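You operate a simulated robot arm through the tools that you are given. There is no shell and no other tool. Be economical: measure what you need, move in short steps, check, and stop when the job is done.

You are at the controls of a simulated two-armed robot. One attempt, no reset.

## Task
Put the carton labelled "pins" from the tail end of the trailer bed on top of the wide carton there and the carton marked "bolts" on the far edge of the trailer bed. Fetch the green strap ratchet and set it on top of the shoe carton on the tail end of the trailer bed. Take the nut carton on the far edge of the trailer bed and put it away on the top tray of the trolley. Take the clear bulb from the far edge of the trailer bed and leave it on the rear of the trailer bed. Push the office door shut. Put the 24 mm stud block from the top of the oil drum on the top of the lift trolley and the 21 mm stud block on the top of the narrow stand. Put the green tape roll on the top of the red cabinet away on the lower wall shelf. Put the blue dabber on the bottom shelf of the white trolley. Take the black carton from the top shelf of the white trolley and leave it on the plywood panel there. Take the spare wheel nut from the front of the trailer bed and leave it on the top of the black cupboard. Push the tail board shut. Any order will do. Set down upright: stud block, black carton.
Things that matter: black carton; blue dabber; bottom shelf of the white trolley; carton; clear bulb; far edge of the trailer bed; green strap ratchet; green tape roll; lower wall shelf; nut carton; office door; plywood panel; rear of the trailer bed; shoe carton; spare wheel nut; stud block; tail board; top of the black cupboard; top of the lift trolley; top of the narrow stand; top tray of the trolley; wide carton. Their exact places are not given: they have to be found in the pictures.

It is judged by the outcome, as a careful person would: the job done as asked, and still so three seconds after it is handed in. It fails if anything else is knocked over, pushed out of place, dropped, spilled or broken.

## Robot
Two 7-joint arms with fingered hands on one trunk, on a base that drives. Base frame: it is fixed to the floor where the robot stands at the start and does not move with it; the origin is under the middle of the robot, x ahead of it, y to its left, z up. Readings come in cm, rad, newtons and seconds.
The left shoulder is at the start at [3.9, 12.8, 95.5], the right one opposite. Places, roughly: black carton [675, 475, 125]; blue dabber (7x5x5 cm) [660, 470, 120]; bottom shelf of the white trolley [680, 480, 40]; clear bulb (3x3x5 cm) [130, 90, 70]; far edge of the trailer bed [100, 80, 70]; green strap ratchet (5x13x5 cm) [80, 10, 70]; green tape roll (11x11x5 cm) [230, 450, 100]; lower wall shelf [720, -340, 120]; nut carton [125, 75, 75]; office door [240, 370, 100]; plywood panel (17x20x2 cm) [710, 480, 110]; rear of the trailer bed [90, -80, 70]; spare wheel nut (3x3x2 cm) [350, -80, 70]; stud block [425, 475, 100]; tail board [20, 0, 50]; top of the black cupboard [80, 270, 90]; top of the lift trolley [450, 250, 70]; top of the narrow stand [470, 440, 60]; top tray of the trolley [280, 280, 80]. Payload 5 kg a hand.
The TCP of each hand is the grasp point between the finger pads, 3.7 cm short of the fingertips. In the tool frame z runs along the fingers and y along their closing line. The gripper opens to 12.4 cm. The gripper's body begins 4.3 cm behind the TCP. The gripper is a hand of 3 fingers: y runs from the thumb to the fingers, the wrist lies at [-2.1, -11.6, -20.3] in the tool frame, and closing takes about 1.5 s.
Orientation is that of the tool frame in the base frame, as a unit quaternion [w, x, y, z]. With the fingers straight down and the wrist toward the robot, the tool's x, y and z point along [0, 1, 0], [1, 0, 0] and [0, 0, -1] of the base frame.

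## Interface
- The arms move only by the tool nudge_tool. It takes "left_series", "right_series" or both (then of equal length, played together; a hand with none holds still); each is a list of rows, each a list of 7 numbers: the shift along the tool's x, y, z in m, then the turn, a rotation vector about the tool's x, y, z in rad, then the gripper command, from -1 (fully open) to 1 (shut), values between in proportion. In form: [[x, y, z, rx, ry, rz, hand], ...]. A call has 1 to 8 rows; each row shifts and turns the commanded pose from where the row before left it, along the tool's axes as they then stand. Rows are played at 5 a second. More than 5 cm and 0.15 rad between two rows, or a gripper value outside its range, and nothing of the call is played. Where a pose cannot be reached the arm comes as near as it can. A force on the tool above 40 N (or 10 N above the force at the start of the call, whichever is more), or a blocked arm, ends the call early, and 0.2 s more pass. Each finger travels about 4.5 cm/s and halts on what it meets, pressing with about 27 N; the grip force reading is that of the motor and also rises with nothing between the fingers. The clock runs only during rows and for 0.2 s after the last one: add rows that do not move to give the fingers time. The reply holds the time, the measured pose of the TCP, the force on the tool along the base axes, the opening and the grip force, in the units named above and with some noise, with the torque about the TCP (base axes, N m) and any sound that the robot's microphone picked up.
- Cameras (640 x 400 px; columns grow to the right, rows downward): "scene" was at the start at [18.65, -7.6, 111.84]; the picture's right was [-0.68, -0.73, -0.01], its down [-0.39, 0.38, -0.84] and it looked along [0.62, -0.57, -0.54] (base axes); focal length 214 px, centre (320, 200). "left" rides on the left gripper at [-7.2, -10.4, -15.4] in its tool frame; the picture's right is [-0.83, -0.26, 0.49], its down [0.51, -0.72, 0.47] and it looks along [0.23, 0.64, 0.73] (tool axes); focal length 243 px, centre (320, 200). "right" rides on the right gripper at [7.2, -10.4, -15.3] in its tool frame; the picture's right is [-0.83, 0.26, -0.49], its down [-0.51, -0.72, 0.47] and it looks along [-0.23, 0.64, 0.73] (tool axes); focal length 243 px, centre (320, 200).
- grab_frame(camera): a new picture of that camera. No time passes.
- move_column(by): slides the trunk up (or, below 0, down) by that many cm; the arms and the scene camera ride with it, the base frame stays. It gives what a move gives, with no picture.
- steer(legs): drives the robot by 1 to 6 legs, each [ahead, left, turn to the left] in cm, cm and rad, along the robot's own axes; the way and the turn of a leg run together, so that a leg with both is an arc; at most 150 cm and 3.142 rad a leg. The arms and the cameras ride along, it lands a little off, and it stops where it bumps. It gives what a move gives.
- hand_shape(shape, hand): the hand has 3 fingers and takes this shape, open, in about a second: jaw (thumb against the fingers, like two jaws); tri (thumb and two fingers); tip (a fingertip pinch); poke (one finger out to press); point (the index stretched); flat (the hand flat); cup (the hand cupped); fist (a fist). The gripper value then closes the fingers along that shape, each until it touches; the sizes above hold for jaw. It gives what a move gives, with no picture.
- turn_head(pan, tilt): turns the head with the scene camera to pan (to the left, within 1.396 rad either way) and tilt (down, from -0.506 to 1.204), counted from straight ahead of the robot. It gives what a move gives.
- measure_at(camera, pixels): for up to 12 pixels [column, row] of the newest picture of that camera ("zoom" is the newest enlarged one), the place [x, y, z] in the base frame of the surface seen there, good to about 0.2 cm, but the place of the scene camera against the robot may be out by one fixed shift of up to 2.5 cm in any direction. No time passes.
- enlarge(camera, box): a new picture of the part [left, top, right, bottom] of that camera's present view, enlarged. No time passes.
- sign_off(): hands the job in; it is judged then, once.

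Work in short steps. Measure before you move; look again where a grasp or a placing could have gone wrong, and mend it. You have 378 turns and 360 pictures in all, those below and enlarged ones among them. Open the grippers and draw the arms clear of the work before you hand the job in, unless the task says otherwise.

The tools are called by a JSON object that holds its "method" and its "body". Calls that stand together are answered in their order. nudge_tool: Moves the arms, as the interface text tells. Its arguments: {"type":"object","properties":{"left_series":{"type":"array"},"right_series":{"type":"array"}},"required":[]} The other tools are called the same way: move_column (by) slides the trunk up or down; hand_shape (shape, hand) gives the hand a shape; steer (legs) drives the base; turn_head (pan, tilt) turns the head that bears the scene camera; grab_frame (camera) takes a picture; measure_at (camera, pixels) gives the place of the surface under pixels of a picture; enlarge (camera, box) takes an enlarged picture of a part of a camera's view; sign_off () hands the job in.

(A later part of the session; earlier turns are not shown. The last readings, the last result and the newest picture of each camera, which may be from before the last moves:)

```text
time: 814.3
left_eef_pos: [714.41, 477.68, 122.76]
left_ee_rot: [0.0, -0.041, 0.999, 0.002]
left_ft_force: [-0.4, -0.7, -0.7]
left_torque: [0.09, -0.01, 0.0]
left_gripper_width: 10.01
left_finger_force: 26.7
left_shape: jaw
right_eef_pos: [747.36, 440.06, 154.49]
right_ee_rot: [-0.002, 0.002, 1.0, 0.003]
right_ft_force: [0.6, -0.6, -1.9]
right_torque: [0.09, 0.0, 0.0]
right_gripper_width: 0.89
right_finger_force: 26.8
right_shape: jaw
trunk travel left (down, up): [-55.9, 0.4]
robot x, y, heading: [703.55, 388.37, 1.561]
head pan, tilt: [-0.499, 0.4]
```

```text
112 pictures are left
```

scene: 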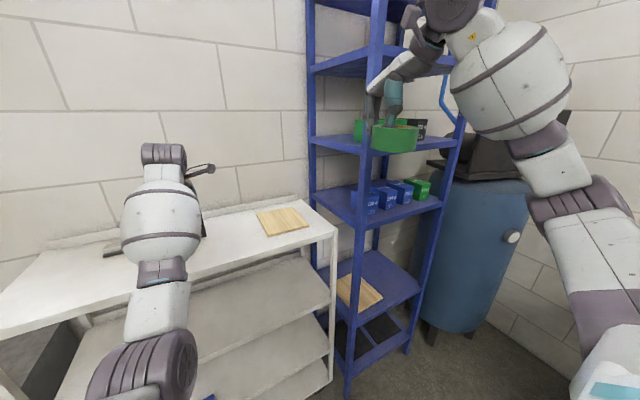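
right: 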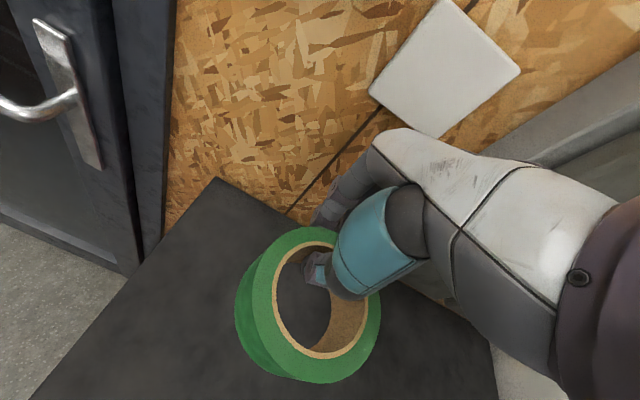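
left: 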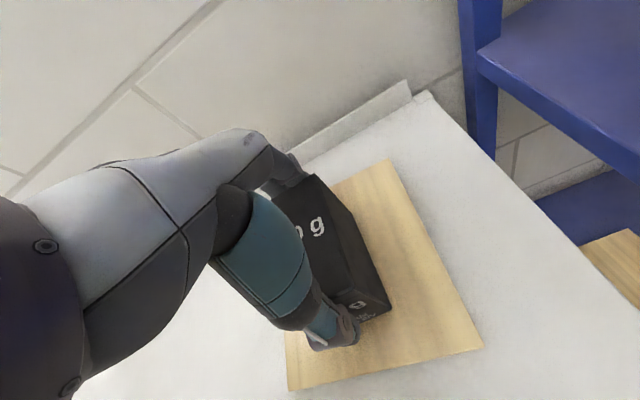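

Contact reached (weight taken). Open and rise.

{"method": "nudge_tool", "body": {"left_series": [[0, 0, 0.001, 0, 0, 0, -0.7], [0, 0, 0, 0, 0, 0, -0.85], [0, 0, 0, 0, 0, 0, -1], [0, 0, 0, 0, 0, 0, -1], [0, 0, -0.03, 0, 0, 0, -1], [0, 0, -0.03, 0, 0, 0, -1], [0, 0, -0.03, 0, 0, 0, -1], [0, 0, -0.02, 0, 0, 0, -1]]}}

{"method": "steer", "body": {"legs": [[-45, 0, 0]]}}

{"method": "turn_head", "body": {"pan": 0.0, "tilt": 0.5}}

{"method": "grab_frame", "body": {"camera": "scene"}}

```text
time: 816.1
left_eef_pos: [714.52, 477.69, 133.76]
left_ee_rot: [-0.001, -0.041, 0.999, 0.002]
left_ft_force: [0.5, -0.1, -2.9]
left_torque: [-0.01, -0.01, -0.02]
left_gripper_width: 12.36
left_finger_force: 0.1
left_shape: jaw
right_eef_pos: [747.43, 440.19, 154.55]
right_ee_rot: [-0.002, 0.002, 1.0, 0.001]
right_ft_force: [0.2, 0.7, -1.3]
right_torque: [0.04, 0.01, -0.01]
right_gripper_width: 0.93
right_finger_force: 27.1
right_shape: jaw
trunk travel left (down, up): [-55.9, 0.4]
robot x, y, heading: [703.82, 388.73, 1.561]
head pan, tilt: [-0.499, 0.4]
```

```text
time: 818.8
left_eef_pos: [714.05, 432.96, 133.41]
left_ee_rot: [-0.001, -0.039, 0.999, 0.002]
left_ft_force: [-0.4, 0.8, -2.3]
left_torque: [-0.01, 0.03, 0.01]
left_gripper_width: 12.38
left_finger_force: 0.1
left_shape: jaw
right_eef_pos: [746.88, 395.41, 154.32]
right_ee_rot: [-0.002, 0.003, 1.0, 0.0]
right_ft_force: [1.4, 0.4, -1.1]
right_torque: [0.04, 0.0, 0.0]
right_gripper_width: 0.9
right_finger_force: 27.1
right_shape: jaw
trunk travel left (down, up): [-55.9, 0.4]
robot x, y, heading: [702.83, 343.7, 1.557]
head pan, tilt: [-0.499, 0.4]
```

```text
time: 819.8
left_eef_pos: [714.11, 432.7, 133.75]
left_ee_rot: [-0.001, -0.039, 0.999, 0.004]
left_ft_force: [0.5, -0.6, -2.7]
left_torque: [0.04, 0.0, 0.05]
left_gripper_width: 12.4
left_finger_force: 0.1
left_shape: jaw
right_eef_pos: [746.95, 395.09, 154.33]
right_ee_rot: [-0.002, 0.004, 1.0, 0.002]
right_ft_force: [-0.2, -0.3, -1.8]
right_torque: [0.05, -0.01, -0.01]
right_gripper_width: 0.9
right_finger_force: 26.9
right_shape: jaw
trunk travel left (down, up): [-55.9, 0.4]
robot x, y, heading: [702.84, 343.45, 1.56]
head pan, tilt: [0.0, 0.499]
```

```text
111 pictures are left
```

scene: 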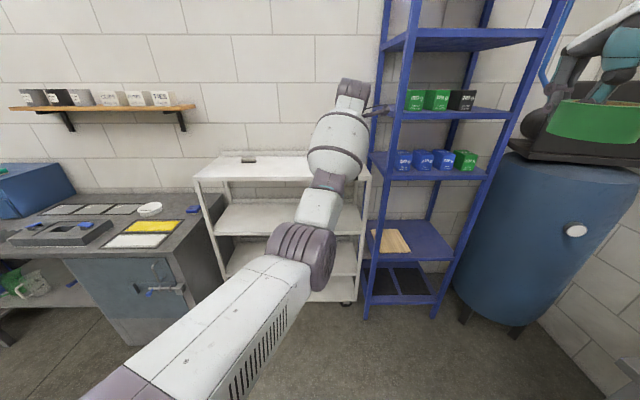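

Check the carton on the panel with the left camera.

{"method": "grab_frame", "body": {"camera": "left"}}

{"method": "turn_head", "body": {"pan": -1.39, "tilt": 0.2}}

{"method": "grab_frame", "body": {"camera": "scene"}}

```text
110 pictures are left
```

left: 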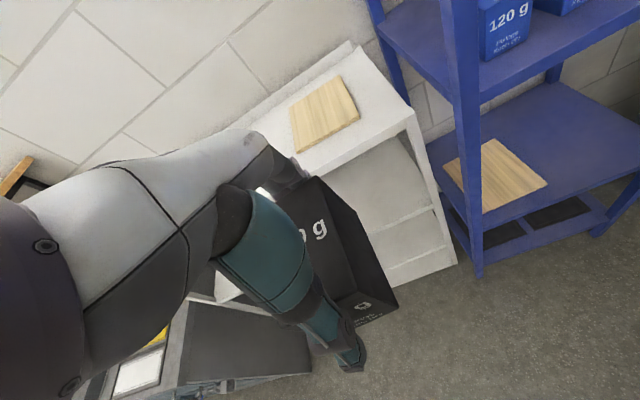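

```text
time: 821.3
left_eef_pos: [714.16, 432.78, 133.73]
left_ee_rot: [0.0, -0.038, 0.999, 0.004]
left_ft_force: [0.7, -0.2, -3.1]
left_torque: [0.0, 0.0, 0.0]
left_gripper_width: 12.36
left_finger_force: 0.1
left_shape: jaw
right_eef_pos: [746.87, 395.1, 154.32]
right_ee_rot: [-0.001, 0.003, 1.0, 0.001]
right_ft_force: [-0.1, -0.3, -1.5]
right_torque: [0.04, 0.02, -0.01]
right_gripper_width: 0.87
right_finger_force: 27.0
right_shape: jaw
trunk travel left (down, up): [-55.9, 0.4]
robot x, y, heading: [702.75, 343.55, 1.561]
head pan, tilt: [-1.389, 0.201]
```

```text
109 pictures are left
```

scene: 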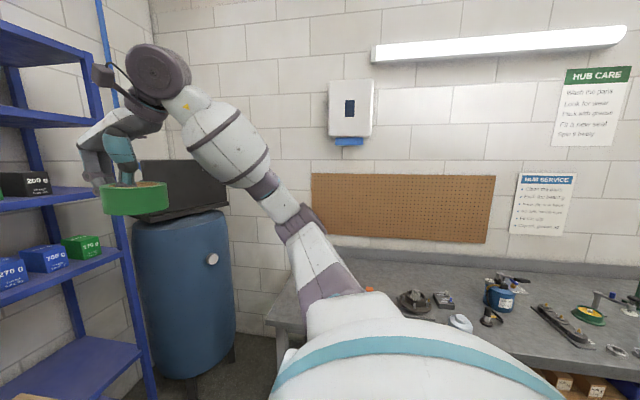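

The carton is still stuck in the open hand. Zoom to see how.

{"method": "enlarge", "body": {"camera": "left", "box": [240, 130, 420, 380]}}

{"method": "measure_at", "body": {"camera": "left", "pixels": [[318, 185], [390, 300], [350, 300], [300, 225], [365, 250], [395, 308], [345, 230]]}}

```text
1.60 times, centred on (330, 255) of left
```

zoom: 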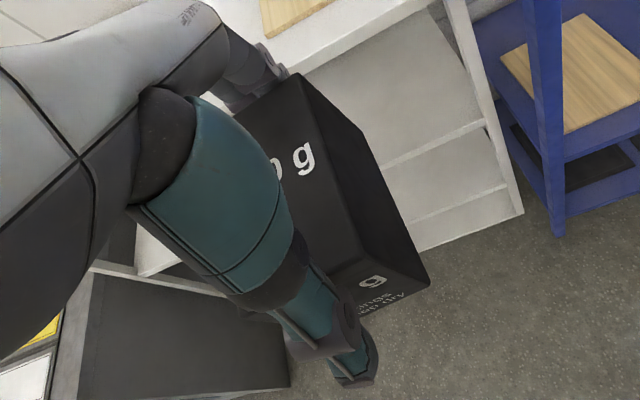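

```text
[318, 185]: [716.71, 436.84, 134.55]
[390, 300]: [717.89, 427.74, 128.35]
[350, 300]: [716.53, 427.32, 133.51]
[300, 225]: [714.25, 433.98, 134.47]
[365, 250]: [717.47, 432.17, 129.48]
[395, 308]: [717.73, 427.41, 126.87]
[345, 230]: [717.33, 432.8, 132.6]
```

It is wedged at the finger roots. I bring it back over the panel, set it down, and release by switching to the "flat" shape.

{"method": "steer", "body": {"legs": [[45, 0, 0]]}}

{"method": "grab_frame", "body": {"camera": "left"}}

```text
time: 824.0
left_eef_pos: [714.9, 476.91, 134.02]
left_ee_rot: [0.0, -0.038, 0.999, 0.004]
left_ft_force: [0.5, 0.0, -1.8]
left_torque: [0.03, 0.01, -0.02]
left_gripper_width: 12.38
left_finger_force: 0.1
left_shape: jaw
right_eef_pos: [747.65, 439.24, 154.49]
right_ee_rot: [-0.002, 0.004, 1.0, 0.004]
right_ft_force: [-0.3, -0.9, -1.6]
right_torque: [0.11, 0.03, 0.02]
right_gripper_width: 0.89
right_finger_force: 26.7
right_shape: jaw
trunk travel left (down, up): [-55.9, 0.4]
robot x, y, heading: [703.52, 387.53, 1.555]
head pan, tilt: [-1.389, 0.201]
```

```text
107 pictures are left
```

left: 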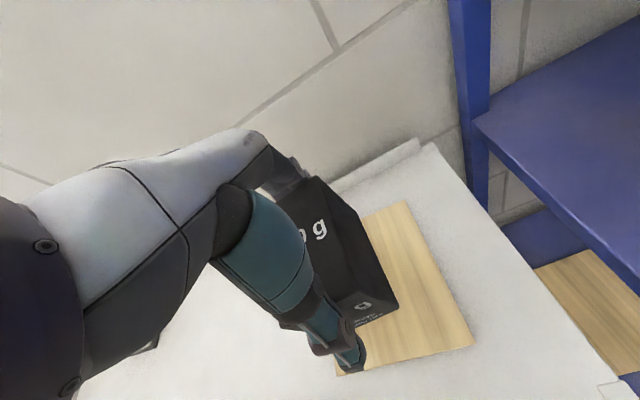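

Lower to the panel again.

{"method": "nudge_tool", "body": {"left_series": [[0, 0.008, 0.03, 0, 0, 0, -1], [0, 0, 0.03, 0, 0, 0, -1], [0, 0, 0.03, 0, 0, 0, -1], [0, 0, 0.015, 0, 0, 0, -1], [0, 0, 0.006, 0, 0, 0, -1], [0, 0, 0, 0, 0, 0, -1]]}}

{"method": "grab_frame", "body": {"camera": "left"}}

```text
time: 825.4
left_eef_pos: [714.87, 477.9, 122.94]
left_ee_rot: [0.0, -0.038, 0.999, 0.004]
left_ft_force: [1.6, 1.4, 7.6]
left_torque: [-0.11, -0.01, 0.0]
left_gripper_width: 12.4
left_finger_force: 0.1
left_shape: jaw
right_eef_pos: [747.74, 439.23, 154.48]
right_ee_rot: [-0.002, 0.005, 1.0, 0.003]
right_ft_force: [-0.2, 0.3, -0.9]
right_torque: [0.06, 0.0, 0.0]
right_gripper_width: 0.92
right_finger_force: 26.7
right_shape: jaw
trunk travel left (down, up): [-55.9, 0.4]
robot x, y, heading: [703.59, 388.02, 1.556]
head pan, tilt: [-1.389, 0.201]
```

```text
106 pictures are left
```

left: 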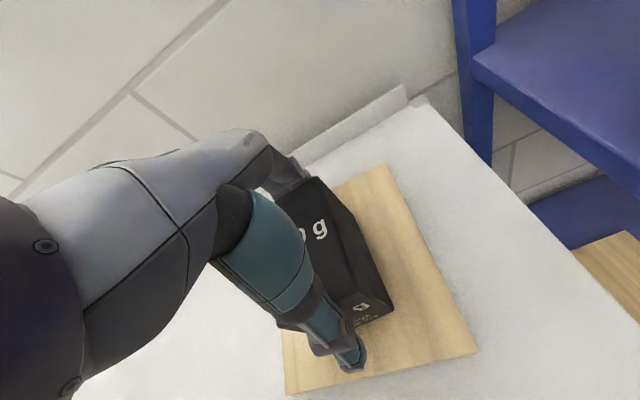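

On the panel. Switch the left hand to the flat shape to free it.

{"method": "hand_shape", "body": {"hand": "left", "shape": "flat"}}

{"method": "grab_frame", "body": {"camera": "left"}}

```text
time: 826.3
left_eef_pos: [715.02, 477.84, 122.88]
left_ee_rot: [-0.001, -0.037, 0.999, 0.006]
left_ft_force: [2.4, 0.7, 10.0]
left_torque: [0.94, -0.16, -0.2]
left_gripper_width: 0.0
left_finger_force: 0.0
left_shape: flat
right_eef_pos: [747.71, 439.19, 154.51]
right_ee_rot: [-0.002, 0.006, 1.0, 0.003]
right_ft_force: [-0.1, 0.0, -1.2]
right_torque: [0.06, -0.01, 0.01]
right_gripper_width: 0.93
right_finger_force: 26.9
right_shape: jaw
trunk travel left (down, up): [-55.9, 0.4]
robot x, y, heading: [703.44, 387.69, 1.558]
head pan, tilt: [-1.389, 0.201]
```

```text
105 pictures are left
```

left: 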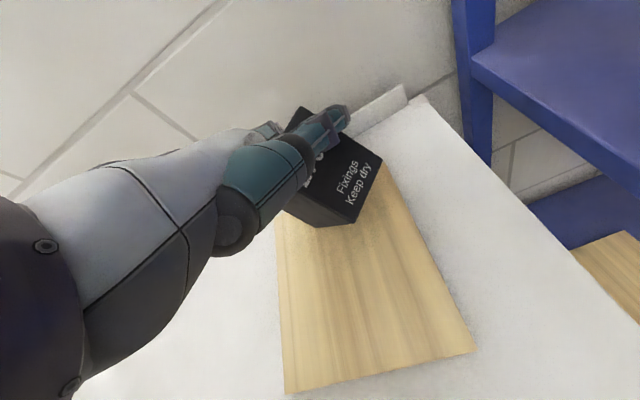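

The thumb's sweep tipped the carton. Raise the hand and look.

{"method": "nudge_tool", "body": {"left_series": [[0, 0, -0.02, 0, 0, 0, -1], [0, 0, -0.03, 0, 0, 0, -1], [0, 0, -0.03, 0, 0, 0, -1], [0, 0, -0.02, 0, 0, 0, -1]]}}

{"method": "grab_frame", "body": {"camera": "left"}}

```text
time: 827.3
left_eef_pos: [714.79, 477.96, 132.87]
left_ee_rot: [-0.001, -0.037, 0.999, 0.003]
left_ft_force: [-1.0, 0.2, -0.3]
left_torque: [0.01, 0.01, -0.02]
left_gripper_width: 0.01
left_finger_force: 0.0
left_shape: flat
right_eef_pos: [747.58, 439.36, 154.49]
right_ee_rot: [-0.001, 0.005, 1.0, 0.003]
right_ft_force: [0.9, -0.1, -2.3]
right_torque: [0.04, 0.0, -0.03]
right_gripper_width: 0.91
right_finger_force: 26.7
right_shape: jaw
trunk travel left (down, up): [-55.9, 0.4]
robot x, y, heading: [703.86, 388.35, 1.561]
head pan, tilt: [-1.389, 0.201]
```

```text
104 pictures are left
```

left: 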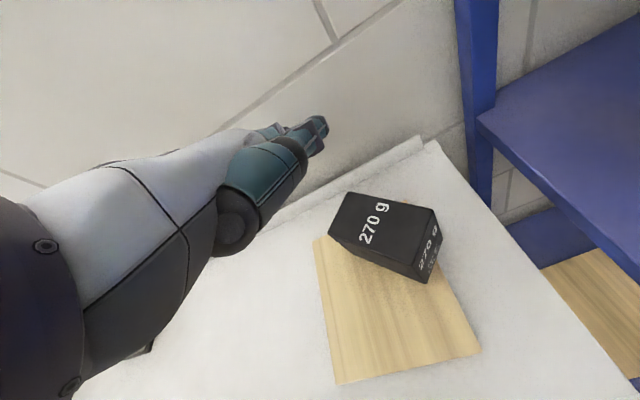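

It settled upright but rotated and partly off the panel's far edge. Measure it.

{"method": "measure_at", "body": {"camera": "left", "pixels": [[352, 195], [431, 211], [412, 261], [332, 234], [380, 225], [442, 240], [430, 280], [318, 240], [395, 300], [475, 350], [340, 380]]}}

{"method": "enlarge", "body": {"camera": "left", "box": [300, 160, 460, 300]}}

```text
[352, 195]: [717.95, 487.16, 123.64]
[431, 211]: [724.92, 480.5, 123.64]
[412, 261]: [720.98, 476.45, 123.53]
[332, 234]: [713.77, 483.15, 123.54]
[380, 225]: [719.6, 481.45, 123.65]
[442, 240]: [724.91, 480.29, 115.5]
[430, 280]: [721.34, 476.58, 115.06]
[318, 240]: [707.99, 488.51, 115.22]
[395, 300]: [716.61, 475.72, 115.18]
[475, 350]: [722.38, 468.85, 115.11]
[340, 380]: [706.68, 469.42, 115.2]
```

```text
2.86 times, centred on (380, 230) of left
```

zoom: 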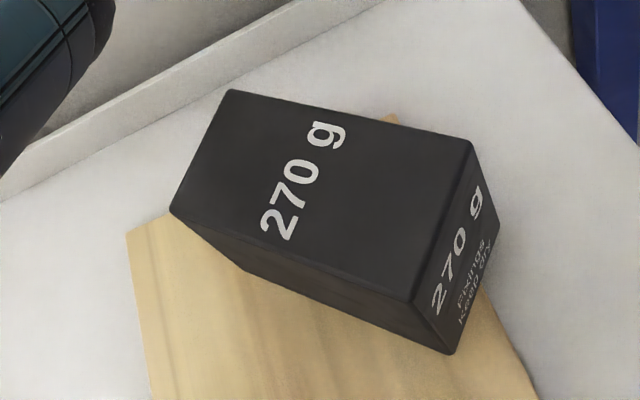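

All top corners are at z≈123.6: the carton stands level on the panel with its centre (719.4, 481.8) well inside. I leave it. Back off, reset the left hand, turn round (left) and drive to the front-right.

{"method": "steer", "body": {"legs": [[-50, 0, 0]]}}

{"method": "hand_shape", "body": {"hand": "left", "shape": "jaw"}}

{"method": "steer", "body": {"legs": [[-40, 0, 0], [0, 0, 1.57], [0, 0, 1.57], [150, 0, 0], [150, 0, 0], [100, 0, 0]]}}

{"method": "turn_head", "body": {"pan": 0.0, "tilt": 0.3}}

{"method": "grab_frame", "body": {"camera": "scene"}}

```text
time: 830.3
left_eef_pos: [713.82, 427.39, 132.5]
left_ee_rot: [-0.001, -0.04, 0.999, 0.002]
left_ft_force: [-0.5, 0.1, -0.6]
left_torque: [-0.04, 0.0, -0.03]
left_gripper_width: 0.0
left_finger_force: 0.0
left_shape: flat
right_eef_pos: [746.94, 388.97, 154.27]
right_ee_rot: [-0.002, 0.003, 1.0, 0.001]
right_ft_force: [-0.6, 1.0, -1.4]
right_torque: [0.05, -0.01, 0.0]
right_gripper_width: 0.9
right_finger_force: 27.5
right_shape: jaw
trunk travel left (down, up): [-55.9, 0.4]
robot x, y, heading: [702.62, 337.13, 1.561]
head pan, tilt: [-1.389, 0.201]
```

```text
time: 831.2
left_eef_pos: [713.89, 427.07, 132.81]
left_ee_rot: [-0.001, -0.039, 0.999, 0.003]
left_ft_force: [-0.3, 0.0, -0.8]
left_torque: [0.03, -0.01, 0.01]
left_gripper_width: 12.37
left_finger_force: 0.1
left_shape: jaw
right_eef_pos: [746.8, 388.67, 154.49]
right_ee_rot: [-0.001, 0.004, 1.0, 0.003]
right_ft_force: [-1.1, 0.3, -1.1]
right_torque: [0.07, -0.01, -0.05]
right_gripper_width: 0.9
right_finger_force: 26.8
right_shape: jaw
trunk travel left (down, up): [-55.9, 0.4]
robot x, y, heading: [702.87, 337.2, 1.555]
head pan, tilt: [-1.389, 0.201]
```

```text
time: 860.2
left_eef_pos: [704.55, -192.7, 133.02]
left_ee_rot: [0.005, 0.999, 0.048, 0.001]
left_ft_force: [0.2, 0.0, 0.1]
left_torque: [-0.02, -0.04, 0.01]
left_gripper_width: 12.41
left_finger_force: 0.0
left_shape: jaw
right_eef_pos: [670.87, -154.86, 154.48]
right_ee_rot: [0.003, 1.0, 0.005, 0.002]
right_ft_force: [0.1, 0.7, -2.0]
right_torque: [-0.08, -0.01, 0.02]
right_gripper_width: 0.92
right_finger_force: 26.7
right_shape: jaw
trunk travel left (down, up): [-55.9, 0.4]
robot x, y, heading: [713.98, -102.93, -1.565]
head pan, tilt: [-1.389, 0.201]
```

```text
time: 861.8
left_eef_pos: [704.6, -192.75, 132.85]
left_ee_rot: [0.003, 0.999, 0.047, 0.002]
left_ft_force: [0.9, 0.1, 0.2]
left_torque: [0.02, 0.0, 0.02]
left_gripper_width: 12.36
left_finger_force: 0.0
left_shape: jaw
right_eef_pos: [670.91, -154.97, 154.46]
right_ee_rot: [0.001, 1.0, 0.005, 0.002]
right_ft_force: [-1.1, -0.1, -1.6]
right_torque: [-0.05, 0.01, -0.03]
right_gripper_width: 0.9
right_finger_force: 27.0
right_shape: jaw
trunk travel left (down, up): [-55.9, 0.4]
robot x, y, heading: [713.71, -102.32, -1.567]
head pan, tilt: [0.0, 0.3]
```

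```text
102 pictures are left
```

scene: 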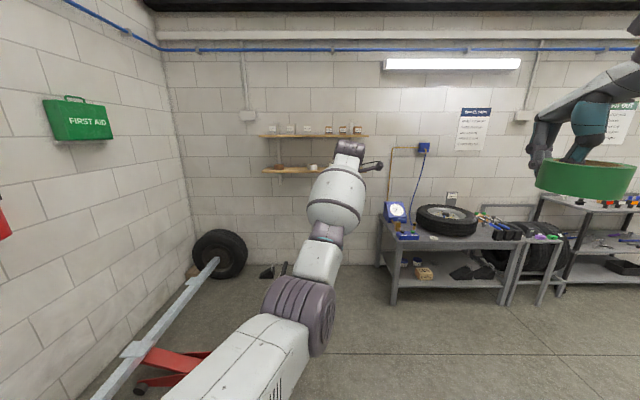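

Two wall shelves are visible. Measure them.

{"method": "measure_at", "body": {"camera": "scene", "pixels": [[285, 135], [290, 170], [270, 170], [305, 170], [270, 136], [365, 136], [315, 166], [280, 165], [210, 265], [145, 370], [190, 360], [270, 270]]}}

{"method": "enlarge", "body": {"camera": "scene", "box": [250, 110, 400, 200]}}

```text
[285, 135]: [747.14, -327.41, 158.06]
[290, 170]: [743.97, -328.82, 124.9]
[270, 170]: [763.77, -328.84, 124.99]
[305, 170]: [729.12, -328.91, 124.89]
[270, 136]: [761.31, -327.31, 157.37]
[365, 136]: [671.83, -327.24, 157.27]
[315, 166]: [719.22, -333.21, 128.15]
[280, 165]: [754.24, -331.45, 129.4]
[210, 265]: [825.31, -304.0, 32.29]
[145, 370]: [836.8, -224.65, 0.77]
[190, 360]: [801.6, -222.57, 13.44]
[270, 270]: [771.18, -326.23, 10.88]
```

```text
4.27 times, centred on (325, 155) of scene
```

zoom: 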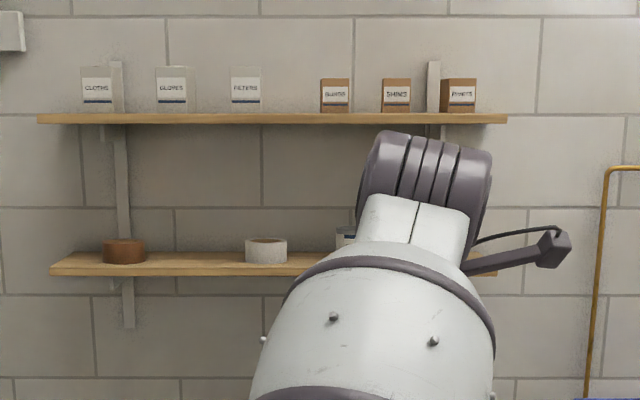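

Zoom closer: measure lower shelf top, upper shelf underside and the wall.

{"method": "measure_at", "body": {"camera": "scene", "pixels": [[300, 150], [330, 155], [300, 139], [300, 134], [300, 137.5], [293, 170.5], [293, 173.5], [293, 168], [330, 145], [268, 136], [262, 172]]}}

{"method": "enlarge", "body": {"camera": "scene", "box": [255, 125, 325, 180]}}

```text
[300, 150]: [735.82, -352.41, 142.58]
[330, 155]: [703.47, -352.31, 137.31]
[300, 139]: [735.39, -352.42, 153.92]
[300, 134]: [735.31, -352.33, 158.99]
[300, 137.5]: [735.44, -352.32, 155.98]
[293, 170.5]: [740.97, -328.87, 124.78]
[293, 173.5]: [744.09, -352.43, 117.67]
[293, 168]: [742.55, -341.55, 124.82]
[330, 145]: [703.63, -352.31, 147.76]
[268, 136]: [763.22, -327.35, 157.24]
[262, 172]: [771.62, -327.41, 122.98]
```

```text
7.27 times, centred on (290, 152) of scene
```

zoom: 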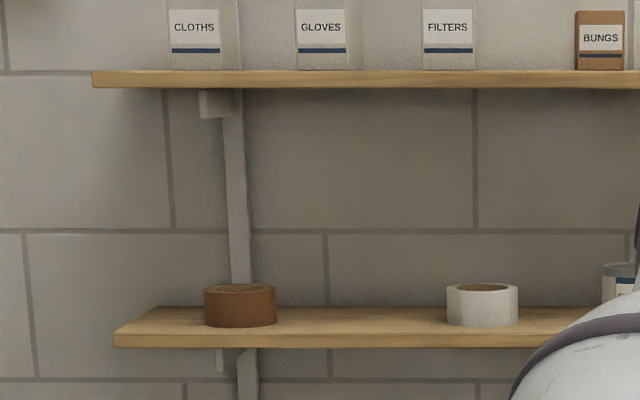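

The shelf is 25 cm deep (y −327…−352), top z≈124; upper shelf underside ≈154.7. First rearrange hands: left hand to its side and back, right hand (tape) to the centre and forward.

{"method": "nudge_tool", "body": {"left_series": [[0.038, -0.03, 0, 0, 0, 0, -1], [0.038, -0.03, 0, 0, 0, 0, -1], [0.038, -0.03, 0, 0, 0, 0, -1], [0.038, -0.03, 0, 0, 0, 0, -1], [0.038, -0.03, 0, 0, 0, 0, -1], [0.038, -0.03, 0, 0, 0, 0, -1], [0.038, -0.03, 0, 0, 0, 0, -1], [0.038, -0.03, 0, 0, 0, 0, -1]], "right_series": [[0.04, 0.02, 0, 0, 0, 0, 1], [0.04, 0.02, 0, 0, 0, 0, 1], [0.04, 0.02, 0, 0, 0, 0, 1], [0.04, 0.02, 0, 0, 0, 0, 1], [0.04, 0.02, 0, 0, 0, 0, 1], [0.04, 0.02, 0, 0, 0, 0, 1], [0.04, 0.02, 0, 0, 0, 0, 1], [0.04, 0.02, 0, 0, 0, 0, 1]]}}

{"method": "nudge_tool", "body": {"right_series": [[0.03, 0.03, 0.02, 0, 0, 0, 1], [0.03, 0.03, 0.02, 0, 0, 0, 1], [0.03, 0.03, 0.02, 0, 0, 0, 1], [0.03, 0.03, 0.02, 0, 0, 0, 1], [0, 0.03, 0.02, 0, 0, 0, 1], [0, 0.03, 0.02, 0, 0, 0, 1]]}}

{"method": "grab_frame", "body": {"camera": "right"}}

```text
time: 863.6
left_eef_pos: [733.87, -171.19, 128.67]
left_ee_rot: [0.004, 0.999, 0.048, 0.0]
left_ft_force: [0.3, -0.1, -0.9]
left_torque: [0.01, 0.02, -0.04]
left_gripper_width: 12.39
left_finger_force: 0.0
left_shape: jaw
left hand out of reach, approached as far as the arm can: row 6, 7, 8
right_eef_pos: [703.39, -170.69, 154.68]
right_ee_rot: [0.002, 1.0, 0.005, 0.001]
right_ft_force: [0.8, 0.8, -2.0]
right_torque: [-0.09, 0.05, -0.03]
right_gripper_width: 0.88
right_finger_force: 26.9
right_shape: jaw
trunk travel left (down, up): [-55.9, 0.4]
robot x, y, heading: [713.85, -102.49, -1.563]
head pan, tilt: [0.0, 0.3]
```

```text
time: 865.0
left_eef_pos: [733.49, -171.38, 128.57]
left_ee_rot: [0.004, 0.999, 0.048, 0.002]
left_ft_force: [0.3, -0.5, 0.0]
left_torque: [0.02, 0.0, 0.0]
left_gripper_width: 12.39
left_finger_force: 0.0
left_shape: jaw
right_eef_pos: [715.2, -188.77, 142.5]
right_ee_rot: [0.001, 1.0, 0.004, 0.003]
right_ft_force: [0.6, 0.8, -1.2]
right_torque: [-0.05, -0.05, 0.03]
right_gripper_width: 0.92
right_finger_force: 27.0
right_shape: jaw
trunk travel left (down, up): [-55.9, 0.4]
robot x, y, heading: [713.88, -102.47, -1.568]
head pan, tilt: [0.0, 0.3]
```

```text
99 pictures are left
```

right: 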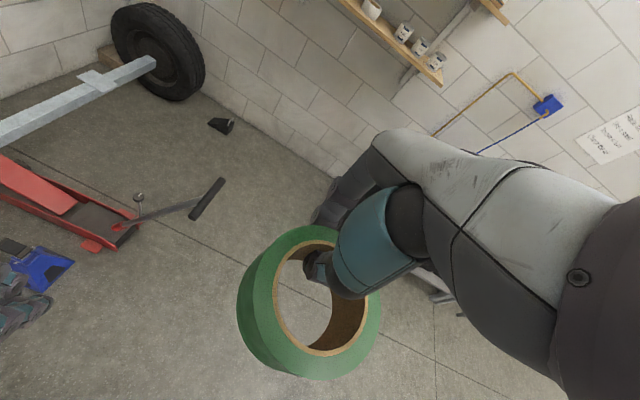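

Measure the jack and its handle so that I don't hit them.

{"method": "measure_at", "body": {"camera": "right", "pixels": [[207, 198], [220, 180], [195, 215], [130, 230], [110, 215], [60, 200], [90, 240], [220, 125], [150, 62], [30, 265], [375, 10]]}}

```text
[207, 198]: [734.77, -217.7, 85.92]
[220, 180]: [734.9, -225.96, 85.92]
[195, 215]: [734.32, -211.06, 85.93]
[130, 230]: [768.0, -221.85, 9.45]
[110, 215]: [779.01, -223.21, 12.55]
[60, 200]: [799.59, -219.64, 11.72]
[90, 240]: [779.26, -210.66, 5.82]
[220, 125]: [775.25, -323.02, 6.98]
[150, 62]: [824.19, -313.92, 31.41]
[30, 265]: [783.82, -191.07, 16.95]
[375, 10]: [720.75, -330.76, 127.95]
```

The jack's T-handle stands at (735, −218, z 86), so I'll stand at about (690, −266) turned ~−1.0 rad and reach diagonally. Check the floor there.

{"method": "turn_head", "body": {"pan": -0.2, "tilt": 0.6}}

{"method": "grab_frame", "body": {"camera": "scene"}}

{"method": "measure_at", "body": {"camera": "scene", "pixels": [[350, 230], [300, 250], [350, 300], [420, 150], [420, 230], [400, 200], [370, 150], [450, 250], [250, 200], [300, 150]]}}

```text
time: 865.8
left_eef_pos: [733.55, -171.25, 128.72]
left_ee_rot: [0.005, 0.999, 0.049, 0.002]
left_ft_force: [0.4, 0.3, 0.1]
left_torque: [0.04, 0.01, 0.0]
left_gripper_width: 12.39
left_finger_force: 0.0
left_shape: jaw
right_eef_pos: [715.12, -188.47, 142.8]
right_ee_rot: [0.001, 1.0, 0.005, 0.002]
right_ft_force: [-0.3, 0.6, -1.3]
right_torque: [-0.04, -0.01, -0.02]
right_gripper_width: 0.92
right_finger_force: 26.9
right_shape: jaw
trunk travel left (down, up): [-55.9, 0.4]
robot x, y, heading: [713.64, -102.89, -1.567]
head pan, tilt: [-0.201, 0.6]
```

```text
98 pictures are left
```

scene: 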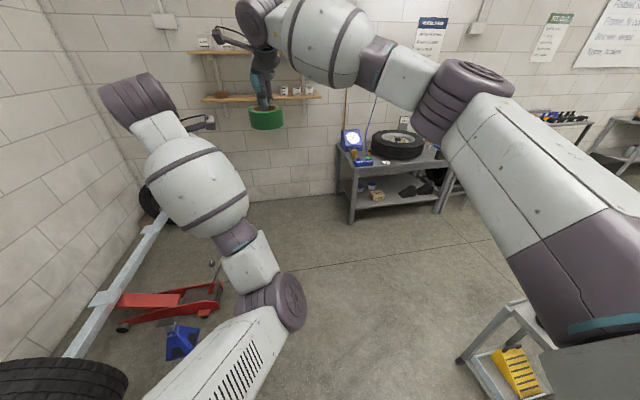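

```text
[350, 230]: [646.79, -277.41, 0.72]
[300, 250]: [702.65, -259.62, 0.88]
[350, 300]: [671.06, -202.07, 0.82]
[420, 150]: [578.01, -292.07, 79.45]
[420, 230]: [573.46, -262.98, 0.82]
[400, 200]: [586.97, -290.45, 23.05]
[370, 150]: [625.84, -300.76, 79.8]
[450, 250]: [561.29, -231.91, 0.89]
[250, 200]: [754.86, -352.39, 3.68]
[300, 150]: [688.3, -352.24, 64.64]
```

Floor is free. Drive to about (693, −235) and turn to −1.0 rad.

{"method": "steer", "body": {"legs": [[0, -20, 0], [125, 0, 0], [0, 0, 0.55]]}}

{"method": "turn_head", "body": {"pan": 0.0, "tilt": 0.35}}

{"method": "grab_frame", "body": {"camera": "scene"}}

{"method": "grab_frame", "body": {"camera": "right"}}

```text
time: 874.9
left_eef_pos: [744.5, -278.52, 128.83]
left_ee_rot: [0.004, 0.952, 0.307, 0.003]
left_ft_force: [-0.8, 1.0, 1.1]
left_torque: [0.04, -0.01, 0.03]
left_gripper_width: 12.4
left_finger_force: 0.1
left_shape: jaw
right_eef_pos: [737.28, -302.7, 142.67]
right_ee_rot: [0.0, 0.964, 0.265, 0.003]
right_ft_force: [0.3, -0.7, -1.2]
right_torque: [-0.05, -0.03, -0.04]
right_gripper_width: 0.88
right_finger_force: 27.0
right_shape: jaw
trunk travel left (down, up): [-55.9, 0.4]
robot x, y, heading: [692.67, -228.91, -1.036]
head pan, tilt: [-0.201, 0.6]
```

```text
time: 875.6
left_eef_pos: [744.51, -278.45, 128.75]
left_ee_rot: [0.005, 0.952, 0.306, 0.003]
left_ft_force: [-0.7, -0.2, -0.3]
left_torque: [0.0, -0.05, -0.01]
left_gripper_width: 12.39
left_finger_force: 0.0
left_shape: jaw
right_eef_pos: [737.5, -302.68, 142.77]
right_ee_rot: [0.002, 0.964, 0.265, 0.002]
right_ft_force: [0.3, 0.5, -1.7]
right_torque: [-0.04, 0.0, 0.02]
right_gripper_width: 0.89
right_finger_force: 27.0
right_shape: jaw
trunk travel left (down, up): [-55.9, 0.4]
robot x, y, heading: [693.2, -228.89, -1.038]
head pan, tilt: [0.0, 0.351]
```

```text
97 pictures are left
```

scene: 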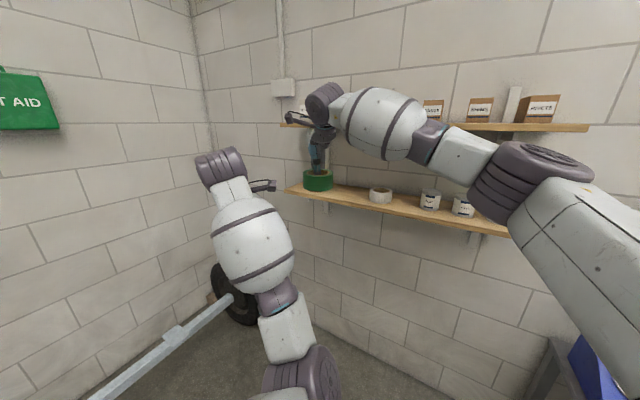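

```text
96 pictures are left
```

right: 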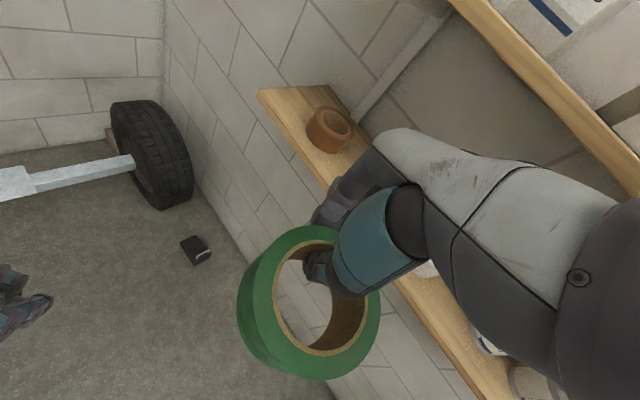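

Lower to z≈131.8 in front of the shelf and tilt the hand 0.2 rad so the wrist stays below/outside the upper shelf.

{"method": "nudge_tool", "body": {"right_series": [[0, 0, 0.036, 0, 0, 0, 1], [0, 0, 0.036, 0, 0, 0, 1], [0, 0, 0.037, 0, 0, 0, 1], [0, 0, 0, -0.1, 0, 0, 1], [0, 0, 0, -0.1, 0, 0, 1], [0, 0, 0, 0, 0, 0, 1]]}}

{"method": "grab_frame", "body": {"camera": "right"}}

{"method": "measure_at", "body": {"camera": "right", "pixels": [[330, 60], [300, 40], [340, 120], [420, 330], [430, 290], [400, 300], [320, 30], [350, 90], [370, 110]]}}

```text
time: 877.0
left_eef_pos: [744.58, -278.42, 128.89]
left_ee_rot: [0.003, 0.952, 0.307, 0.002]
left_ft_force: [0.4, -0.1, -0.2]
left_torque: [0.02, 0.03, 0.03]
left_gripper_width: 12.39
left_finger_force: 0.0
left_shape: jaw
right_eef_pos: [737.36, -302.7, 131.78]
right_ee_rot: [0.098, 0.959, 0.264, 0.029]
right_ft_force: [-0.1, 0.4, -1.8]
right_torque: [-0.03, -0.01, 0.03]
right_gripper_width: 0.9
right_finger_force: 27.5
right_shape: jaw
trunk travel left (down, up): [-55.9, 0.4]
robot x, y, heading: [693.08, -228.79, -1.043]
head pan, tilt: [0.0, 0.351]
```

```text
95 pictures are left
```

right: 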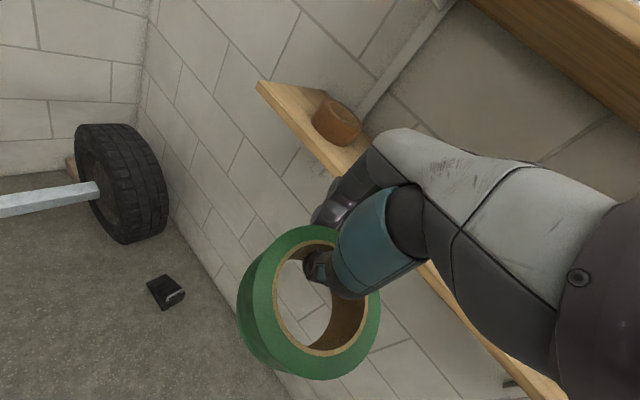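

```text
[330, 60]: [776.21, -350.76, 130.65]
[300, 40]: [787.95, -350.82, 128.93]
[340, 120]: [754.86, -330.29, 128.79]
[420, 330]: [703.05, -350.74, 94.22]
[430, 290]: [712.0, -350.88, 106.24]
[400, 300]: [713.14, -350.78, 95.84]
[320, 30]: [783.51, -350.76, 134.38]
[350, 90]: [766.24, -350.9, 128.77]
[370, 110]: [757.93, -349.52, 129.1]
```

Measure the shelf's front edge and top with the right camera.

{"method": "measure_at", "body": {"camera": "right", "pixels": [[275, 92], [290, 110], [305, 135], [330, 165], [345, 160], [262, 85], [285, 125], [500, 365], [540, 385], [480, 340]]}}

```text
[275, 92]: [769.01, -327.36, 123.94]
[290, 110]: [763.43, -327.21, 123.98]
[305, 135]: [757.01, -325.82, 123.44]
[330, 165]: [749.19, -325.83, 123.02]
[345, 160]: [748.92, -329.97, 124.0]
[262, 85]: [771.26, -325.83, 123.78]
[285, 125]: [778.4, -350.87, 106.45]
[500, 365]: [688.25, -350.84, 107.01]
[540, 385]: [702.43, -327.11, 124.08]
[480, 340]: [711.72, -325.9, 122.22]
```

Shelf front y=−325.8, top z=124.0. Drive so the tape moves straight in: first 60 %, then check.

{"method": "steer", "body": {"legs": [[19, -9.8, 0]]}}

{"method": "grab_frame", "body": {"camera": "right"}}

{"method": "grab_frame", "body": {"camera": "scene"}}

```text
time: 878.7
left_eef_pos: [745.51, -299.41, 129.22]
left_ee_rot: [0.007, 0.952, 0.306, 0.002]
left_ft_force: [-0.3, 0.8, 0.9]
left_torque: [-0.04, 0.0, -0.02]
left_gripper_width: 12.36
left_finger_force: 0.0
left_shape: jaw
right_eef_pos: [738.22, -323.44, 132.34]
right_ee_rot: [0.099, 0.959, 0.262, 0.03]
right_ft_force: [-0.3, 0.2, -2.0]
right_torque: [-0.1, -0.03, 0.0]
right_gripper_width: 0.91
right_finger_force: 26.8
right_shape: jaw
trunk travel left (down, up): [-55.9, 0.4]
robot x, y, heading: [694.04, -249.95, -1.041]
head pan, tilt: [0.0, 0.351]
```

```text
94 pictures are left
```

right: 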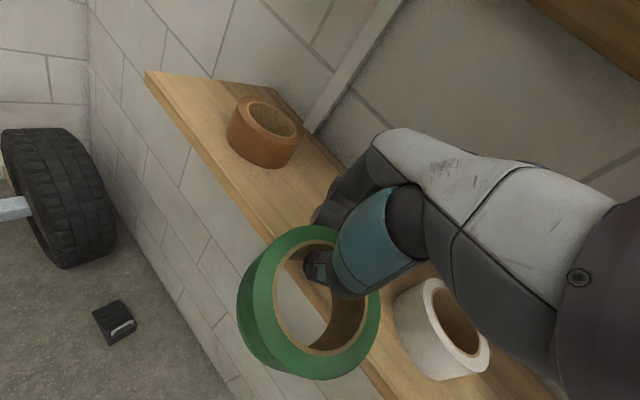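

```text
93 pictures are left
```

scene: 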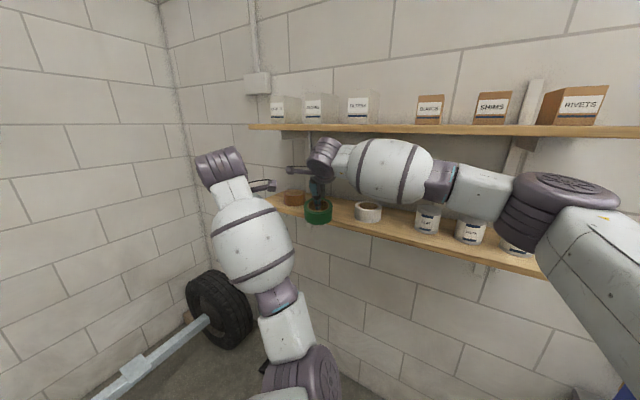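

Measure forearm/elbow clearance to the shelves and the neighbouring rolls.

{"method": "measure_at", "body": {"camera": "scene", "pixels": [[325, 155], [360, 165], [400, 175], [440, 185], [480, 185], [530, 195], [570, 190], [430, 215], [470, 228], [600, 250]]}}

{"method": "measure_at", "body": {"camera": "right", "pixels": [[400, 330], [412, 300], [430, 285], [485, 365], [440, 375], [235, 130], [265, 165], [295, 125], [262, 100]]}}

```text
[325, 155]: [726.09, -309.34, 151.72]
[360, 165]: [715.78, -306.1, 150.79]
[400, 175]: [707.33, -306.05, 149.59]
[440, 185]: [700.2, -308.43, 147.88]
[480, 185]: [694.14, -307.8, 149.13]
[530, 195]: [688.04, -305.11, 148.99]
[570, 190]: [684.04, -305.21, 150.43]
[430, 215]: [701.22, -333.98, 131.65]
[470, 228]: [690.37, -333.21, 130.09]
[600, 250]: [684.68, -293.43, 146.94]
```

```text
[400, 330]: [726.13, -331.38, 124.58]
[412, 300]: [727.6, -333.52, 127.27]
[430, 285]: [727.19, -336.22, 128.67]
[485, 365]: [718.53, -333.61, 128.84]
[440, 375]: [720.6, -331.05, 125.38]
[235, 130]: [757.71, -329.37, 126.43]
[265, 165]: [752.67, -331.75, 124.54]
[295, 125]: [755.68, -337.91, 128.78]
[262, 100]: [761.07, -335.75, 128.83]
```

The forearm would meet the upper shelf in this orientation. Better: stand at about (745, −260) facing −y. Back out, lower the left hand under shelf height, retract the tape hand.

{"method": "steer", "body": {"legs": [[-19, 9.8, 0]]}}

{"method": "nudge_tool", "body": {"left_series": [[0, 0, 0.045, 0, 0, 0, -1], [0, 0, 0.045, 0, 0, 0, -1], [0, 0, 0.045, 0, 0, 0, -1], [0, 0, 0.045, 0, 0, 0, -1], [0, 0, 0.045, 0, 0, 0, -1], [0, 0, 0.045, 0, 0, 0, -1], [0, 0, 0.045, 0, 0, 0, -1], [0, 0, 0.045, 0, 0, 0, -1]], "right_series": [[0, -0.04, -0.008, 0, 0, 0, 1], [0, -0.04, -0.008, 0, 0, 0, 1], [0, -0.04, -0.008, 0, 0, 0, 1], [0, -0.04, -0.008, 0, 0, 0, 1], [0, -0.04, -0.008, 0, 0, 0, 1], [0, -0.04, -0.008, 0, 0, 0, 1], [0, 0, 0, 0, 0, 0, 1], [0, 0, 0, 0, 0, 0, 1]]}}

{"method": "steer", "body": {"legs": [[0, 0, -0.53], [30, 0, 0]]}}

{"method": "turn_head", "body": {"pan": 0.5, "tilt": 0.7}}

{"method": "grab_frame", "body": {"camera": "scene"}}

```text
time: 880.4
left_eef_pos: [744.26, -279.54, 128.41]
left_ee_rot: [0.002, 0.953, 0.302, 0.003]
left_ft_force: [-0.3, -0.6, -0.5]
left_torque: [0.04, 0.03, 0.02]
left_gripper_width: 12.39
left_finger_force: 0.1
left_shape: jaw
right_eef_pos: [736.97, -303.52, 131.34]
right_ee_rot: [0.095, 0.96, 0.26, 0.028]
right_ft_force: [0.1, -1.0, -1.6]
right_torque: [0.01, -0.06, 0.01]
right_gripper_width: 0.9
right_finger_force: 27.1
right_shape: jaw
trunk travel left (down, up): [-55.9, 0.4]
robot x, y, heading: [692.87, -229.28, -1.047]
head pan, tilt: [0.0, 0.351]
```

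```text
time: 882.2
left_eef_pos: [744.49, -279.47, 92.49]
left_ee_rot: [0.004, 0.953, 0.303, 0.003]
left_ft_force: [-0.5, 0.3, 0.0]
left_torque: [-0.01, 0.0, -0.05]
left_gripper_width: 12.38
left_finger_force: 0.0
left_shape: jaw
right_eef_pos: [724.38, -282.11, 131.4]
right_ee_rot: [0.097, 0.96, 0.26, 0.029]
right_ft_force: [0.0, 0.5, -2.0]
right_torque: [-0.04, -0.01, 0.01]
right_gripper_width: 0.9
right_finger_force: 27.0
right_shape: jaw
trunk travel left (down, up): [-55.9, 0.4]
robot x, y, heading: [693.19, -229.06, -1.045]
head pan, tilt: [0.0, 0.351]
```

```text
time: 885.7
left_eef_pos: [712.25, -327.84, 92.88]
left_ee_rot: [0.007, 0.999, 0.046, 0.001]
left_ft_force: [0.3, 0.5, 0.3]
left_torque: [-0.03, 0.03, 0.01]
left_gripper_width: 12.39
left_finger_force: 0.0
left_shape: jaw
right_eef_pos: [693.62, -320.09, 131.73]
right_ee_rot: [0.103, 0.995, 0.002, 0.003]
right_ft_force: [0.6, 0.6, -0.8]
right_torque: [-0.05, 0.0, -0.02]
right_gripper_width: 0.9
right_finger_force: 27.2
right_shape: jaw
trunk travel left (down, up): [-55.9, 0.4]
robot x, y, heading: [693.2, -258.63, -1.568]
head pan, tilt: [0.0, 0.351]
```

```text
time: 886.6
left_eef_pos: [712.36, -327.92, 92.71]
left_ee_rot: [0.005, 0.999, 0.045, 0.002]
left_ft_force: [0.1, -0.1, -0.1]
left_torque: [-0.03, 0.01, 0.03]
left_gripper_width: 12.39
left_finger_force: 0.1
left_shape: jaw
right_eef_pos: [693.75, -320.29, 131.53]
right_ee_rot: [0.101, 0.995, 0.002, 0.003]
right_ft_force: [0.1, 0.0, -1.1]
right_torque: [-0.06, 0.03, 0.0]
right_gripper_width: 0.92
right_finger_force: 27.4
right_shape: jaw
trunk travel left (down, up): [-55.9, 0.4]
robot x, y, heading: [693.37, -258.74, -1.569]
head pan, tilt: [0.499, 0.7]
```

```text
92 pictures are left
```

scene: 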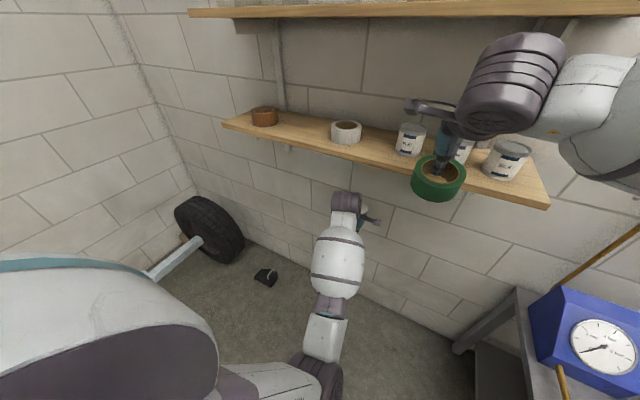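

Retract the tape hand 3 cm more, then strafe left 45 cm.

{"method": "nudge_tool", "body": {"right_series": [[0, -0.03, -0.006, 0, 0, 0, 1], [0, 0, 0, 0, 0, 0, 1]]}}

{"method": "steer", "body": {"legs": [[0, 45, 0]]}}

{"method": "turn_head", "body": {"pan": 0.1, "tilt": 0.5}}

{"method": "grab_frame", "body": {"camera": "scene"}}

{"method": "grab_frame", "body": {"camera": "right"}}

```text
time: 887.2
left_eef_pos: [712.28, -327.92, 92.59]
left_ee_rot: [0.004, 0.999, 0.046, 0.001]
left_ft_force: [0.8, -0.3, 0.0]
left_torque: [-0.01, 0.01, -0.03]
left_gripper_width: 12.41
left_finger_force: 0.0
left_shape: jaw
right_eef_pos: [693.53, -317.2, 131.63]
right_ee_rot: [0.102, 0.995, 0.002, 0.002]
right_ft_force: [0.2, -0.6, -1.8]
right_torque: [-0.02, -0.01, 0.03]
right_gripper_width: 0.9
right_finger_force: 27.2
right_shape: jaw
trunk travel left (down, up): [-55.9, 0.4]
robot x, y, heading: [692.94, -258.89, -1.572]
head pan, tilt: [0.499, 0.7]
```

```text
time: 889.9
left_eef_pos: [756.05, -327.96, 92.64]
left_ee_rot: [0.005, 0.999, 0.043, 0.001]
left_ft_force: [0.0, 0.0, 0.7]
left_torque: [-0.04, -0.02, 0.0]
left_gripper_width: 12.39
left_finger_force: 0.0
left_shape: jaw
right_eef_pos: [737.47, -317.2, 131.66]
right_ee_rot: [0.102, 0.995, 0.0, 0.003]
right_ft_force: [-1.2, -0.2, -2.1]
right_torque: [-0.07, -0.02, 0.01]
right_gripper_width: 0.9
right_finger_force: 26.9
right_shape: jaw
trunk travel left (down, up): [-55.9, 0.4]
robot x, y, heading: [737.46, -259.17, -1.57]
head pan, tilt: [0.499, 0.7]
```

```text
time: 890.8
left_eef_pos: [756.3, -327.92, 92.57]
left_ee_rot: [0.005, 0.999, 0.044, 0.001]
left_ft_force: [0.2, -0.9, 1.0]
left_torque: [-0.01, 0.0, -0.01]
left_gripper_width: 12.42
left_finger_force: 0.2
left_shape: jaw
right_eef_pos: [737.62, -317.14, 131.46]
right_ee_rot: [0.102, 0.995, 0.001, 0.002]
right_ft_force: [-0.5, 0.1, -2.4]
right_torque: [-0.09, -0.01, 0.01]
right_gripper_width: 0.87
right_finger_force: 27.4
right_shape: jaw
trunk travel left (down, up): [-55.9, 0.4]
robot x, y, heading: [737.37, -258.81, -1.572]
head pan, tilt: [0.099, 0.499]
```

```text
91 pictures are left
```

scene: 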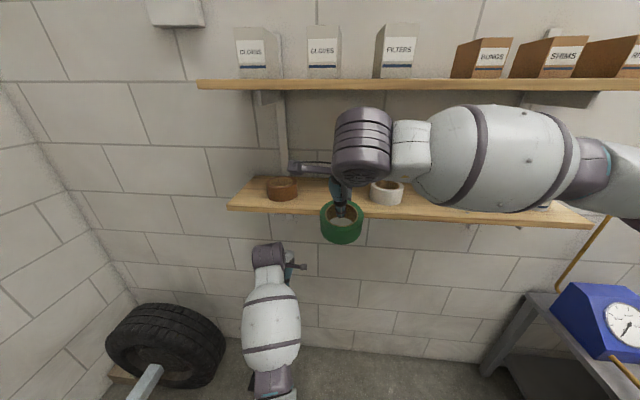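

```text
90 pictures are left
```

right: 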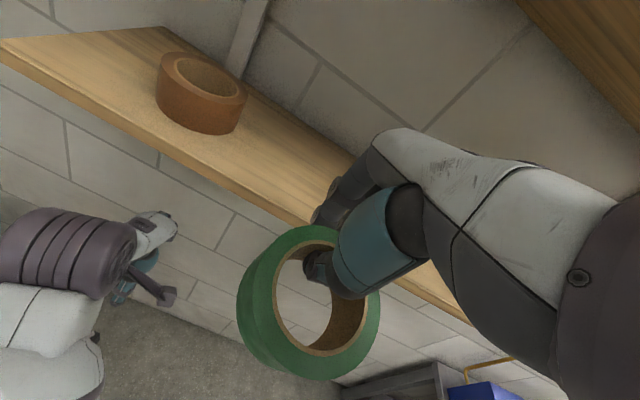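

Measure the forearm relative to the upper shelf.

{"method": "measure_at", "body": {"camera": "scene", "pixels": [[360, 145], [410, 150], [470, 150], [520, 150], [580, 165], [620, 180], [500, 195], [440, 120], [500, 110]]}}

```text
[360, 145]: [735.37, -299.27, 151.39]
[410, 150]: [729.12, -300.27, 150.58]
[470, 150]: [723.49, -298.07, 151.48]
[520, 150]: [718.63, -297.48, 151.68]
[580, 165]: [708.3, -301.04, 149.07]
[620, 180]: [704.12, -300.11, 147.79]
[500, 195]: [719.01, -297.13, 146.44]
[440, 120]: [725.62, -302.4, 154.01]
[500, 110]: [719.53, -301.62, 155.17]
```

Tilt a further 0.25 rad (wrist lower and further back), raise 2.5 cm, then extend forward in steps.

{"method": "nudge_tool", "body": {"right_series": [[0, 0, 0, -0.125, 0, 0, 1], [0, 0, 0, -0.125, 0, 0, 1], [0, 0.0109, -0.0225, 0, 0, 0, 1], [0, 0.0333, 0.0161, 0, 0, 0, 1], [0, 0.0333, 0.0161, 0, 0, 0, 1], [0, 0, 0, 0, 0, 0, 1]]}}

{"method": "grab_frame", "body": {"camera": "right"}}

{"method": "grab_frame", "body": {"camera": "scene"}}

```text
time: 892.2
left_eef_pos: [756.24, -327.81, 92.75]
left_ee_rot: [0.005, 0.999, 0.044, 0.001]
left_ft_force: [-0.1, 0.6, 0.3]
left_torque: [-0.04, -0.02, -0.01]
left_gripper_width: 12.41
left_finger_force: 0.0
left_shape: jaw
right_eef_pos: [737.56, -324.56, 134.34]
right_ee_rot: [0.226, 0.974, 0.002, 0.003]
right_ft_force: [0.4, 0.5, -0.1]
right_torque: [-0.04, 0.0, -0.01]
right_gripper_width: 0.9
right_finger_force: 26.8
right_shape: jaw
trunk travel left (down, up): [-55.9, 0.4]
robot x, y, heading: [737.3, -259.22, -1.573]
head pan, tilt: [0.099, 0.499]
```

```text
89 pictures are left
```

right: 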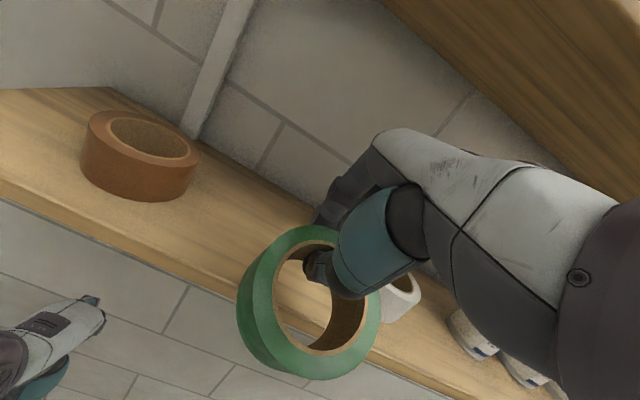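

```text
88 pictures are left
```

scene: 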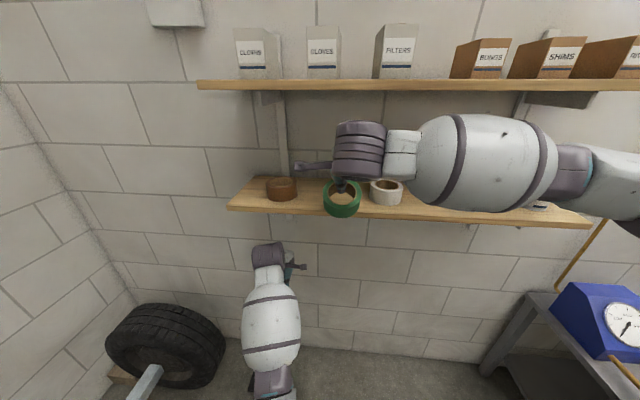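

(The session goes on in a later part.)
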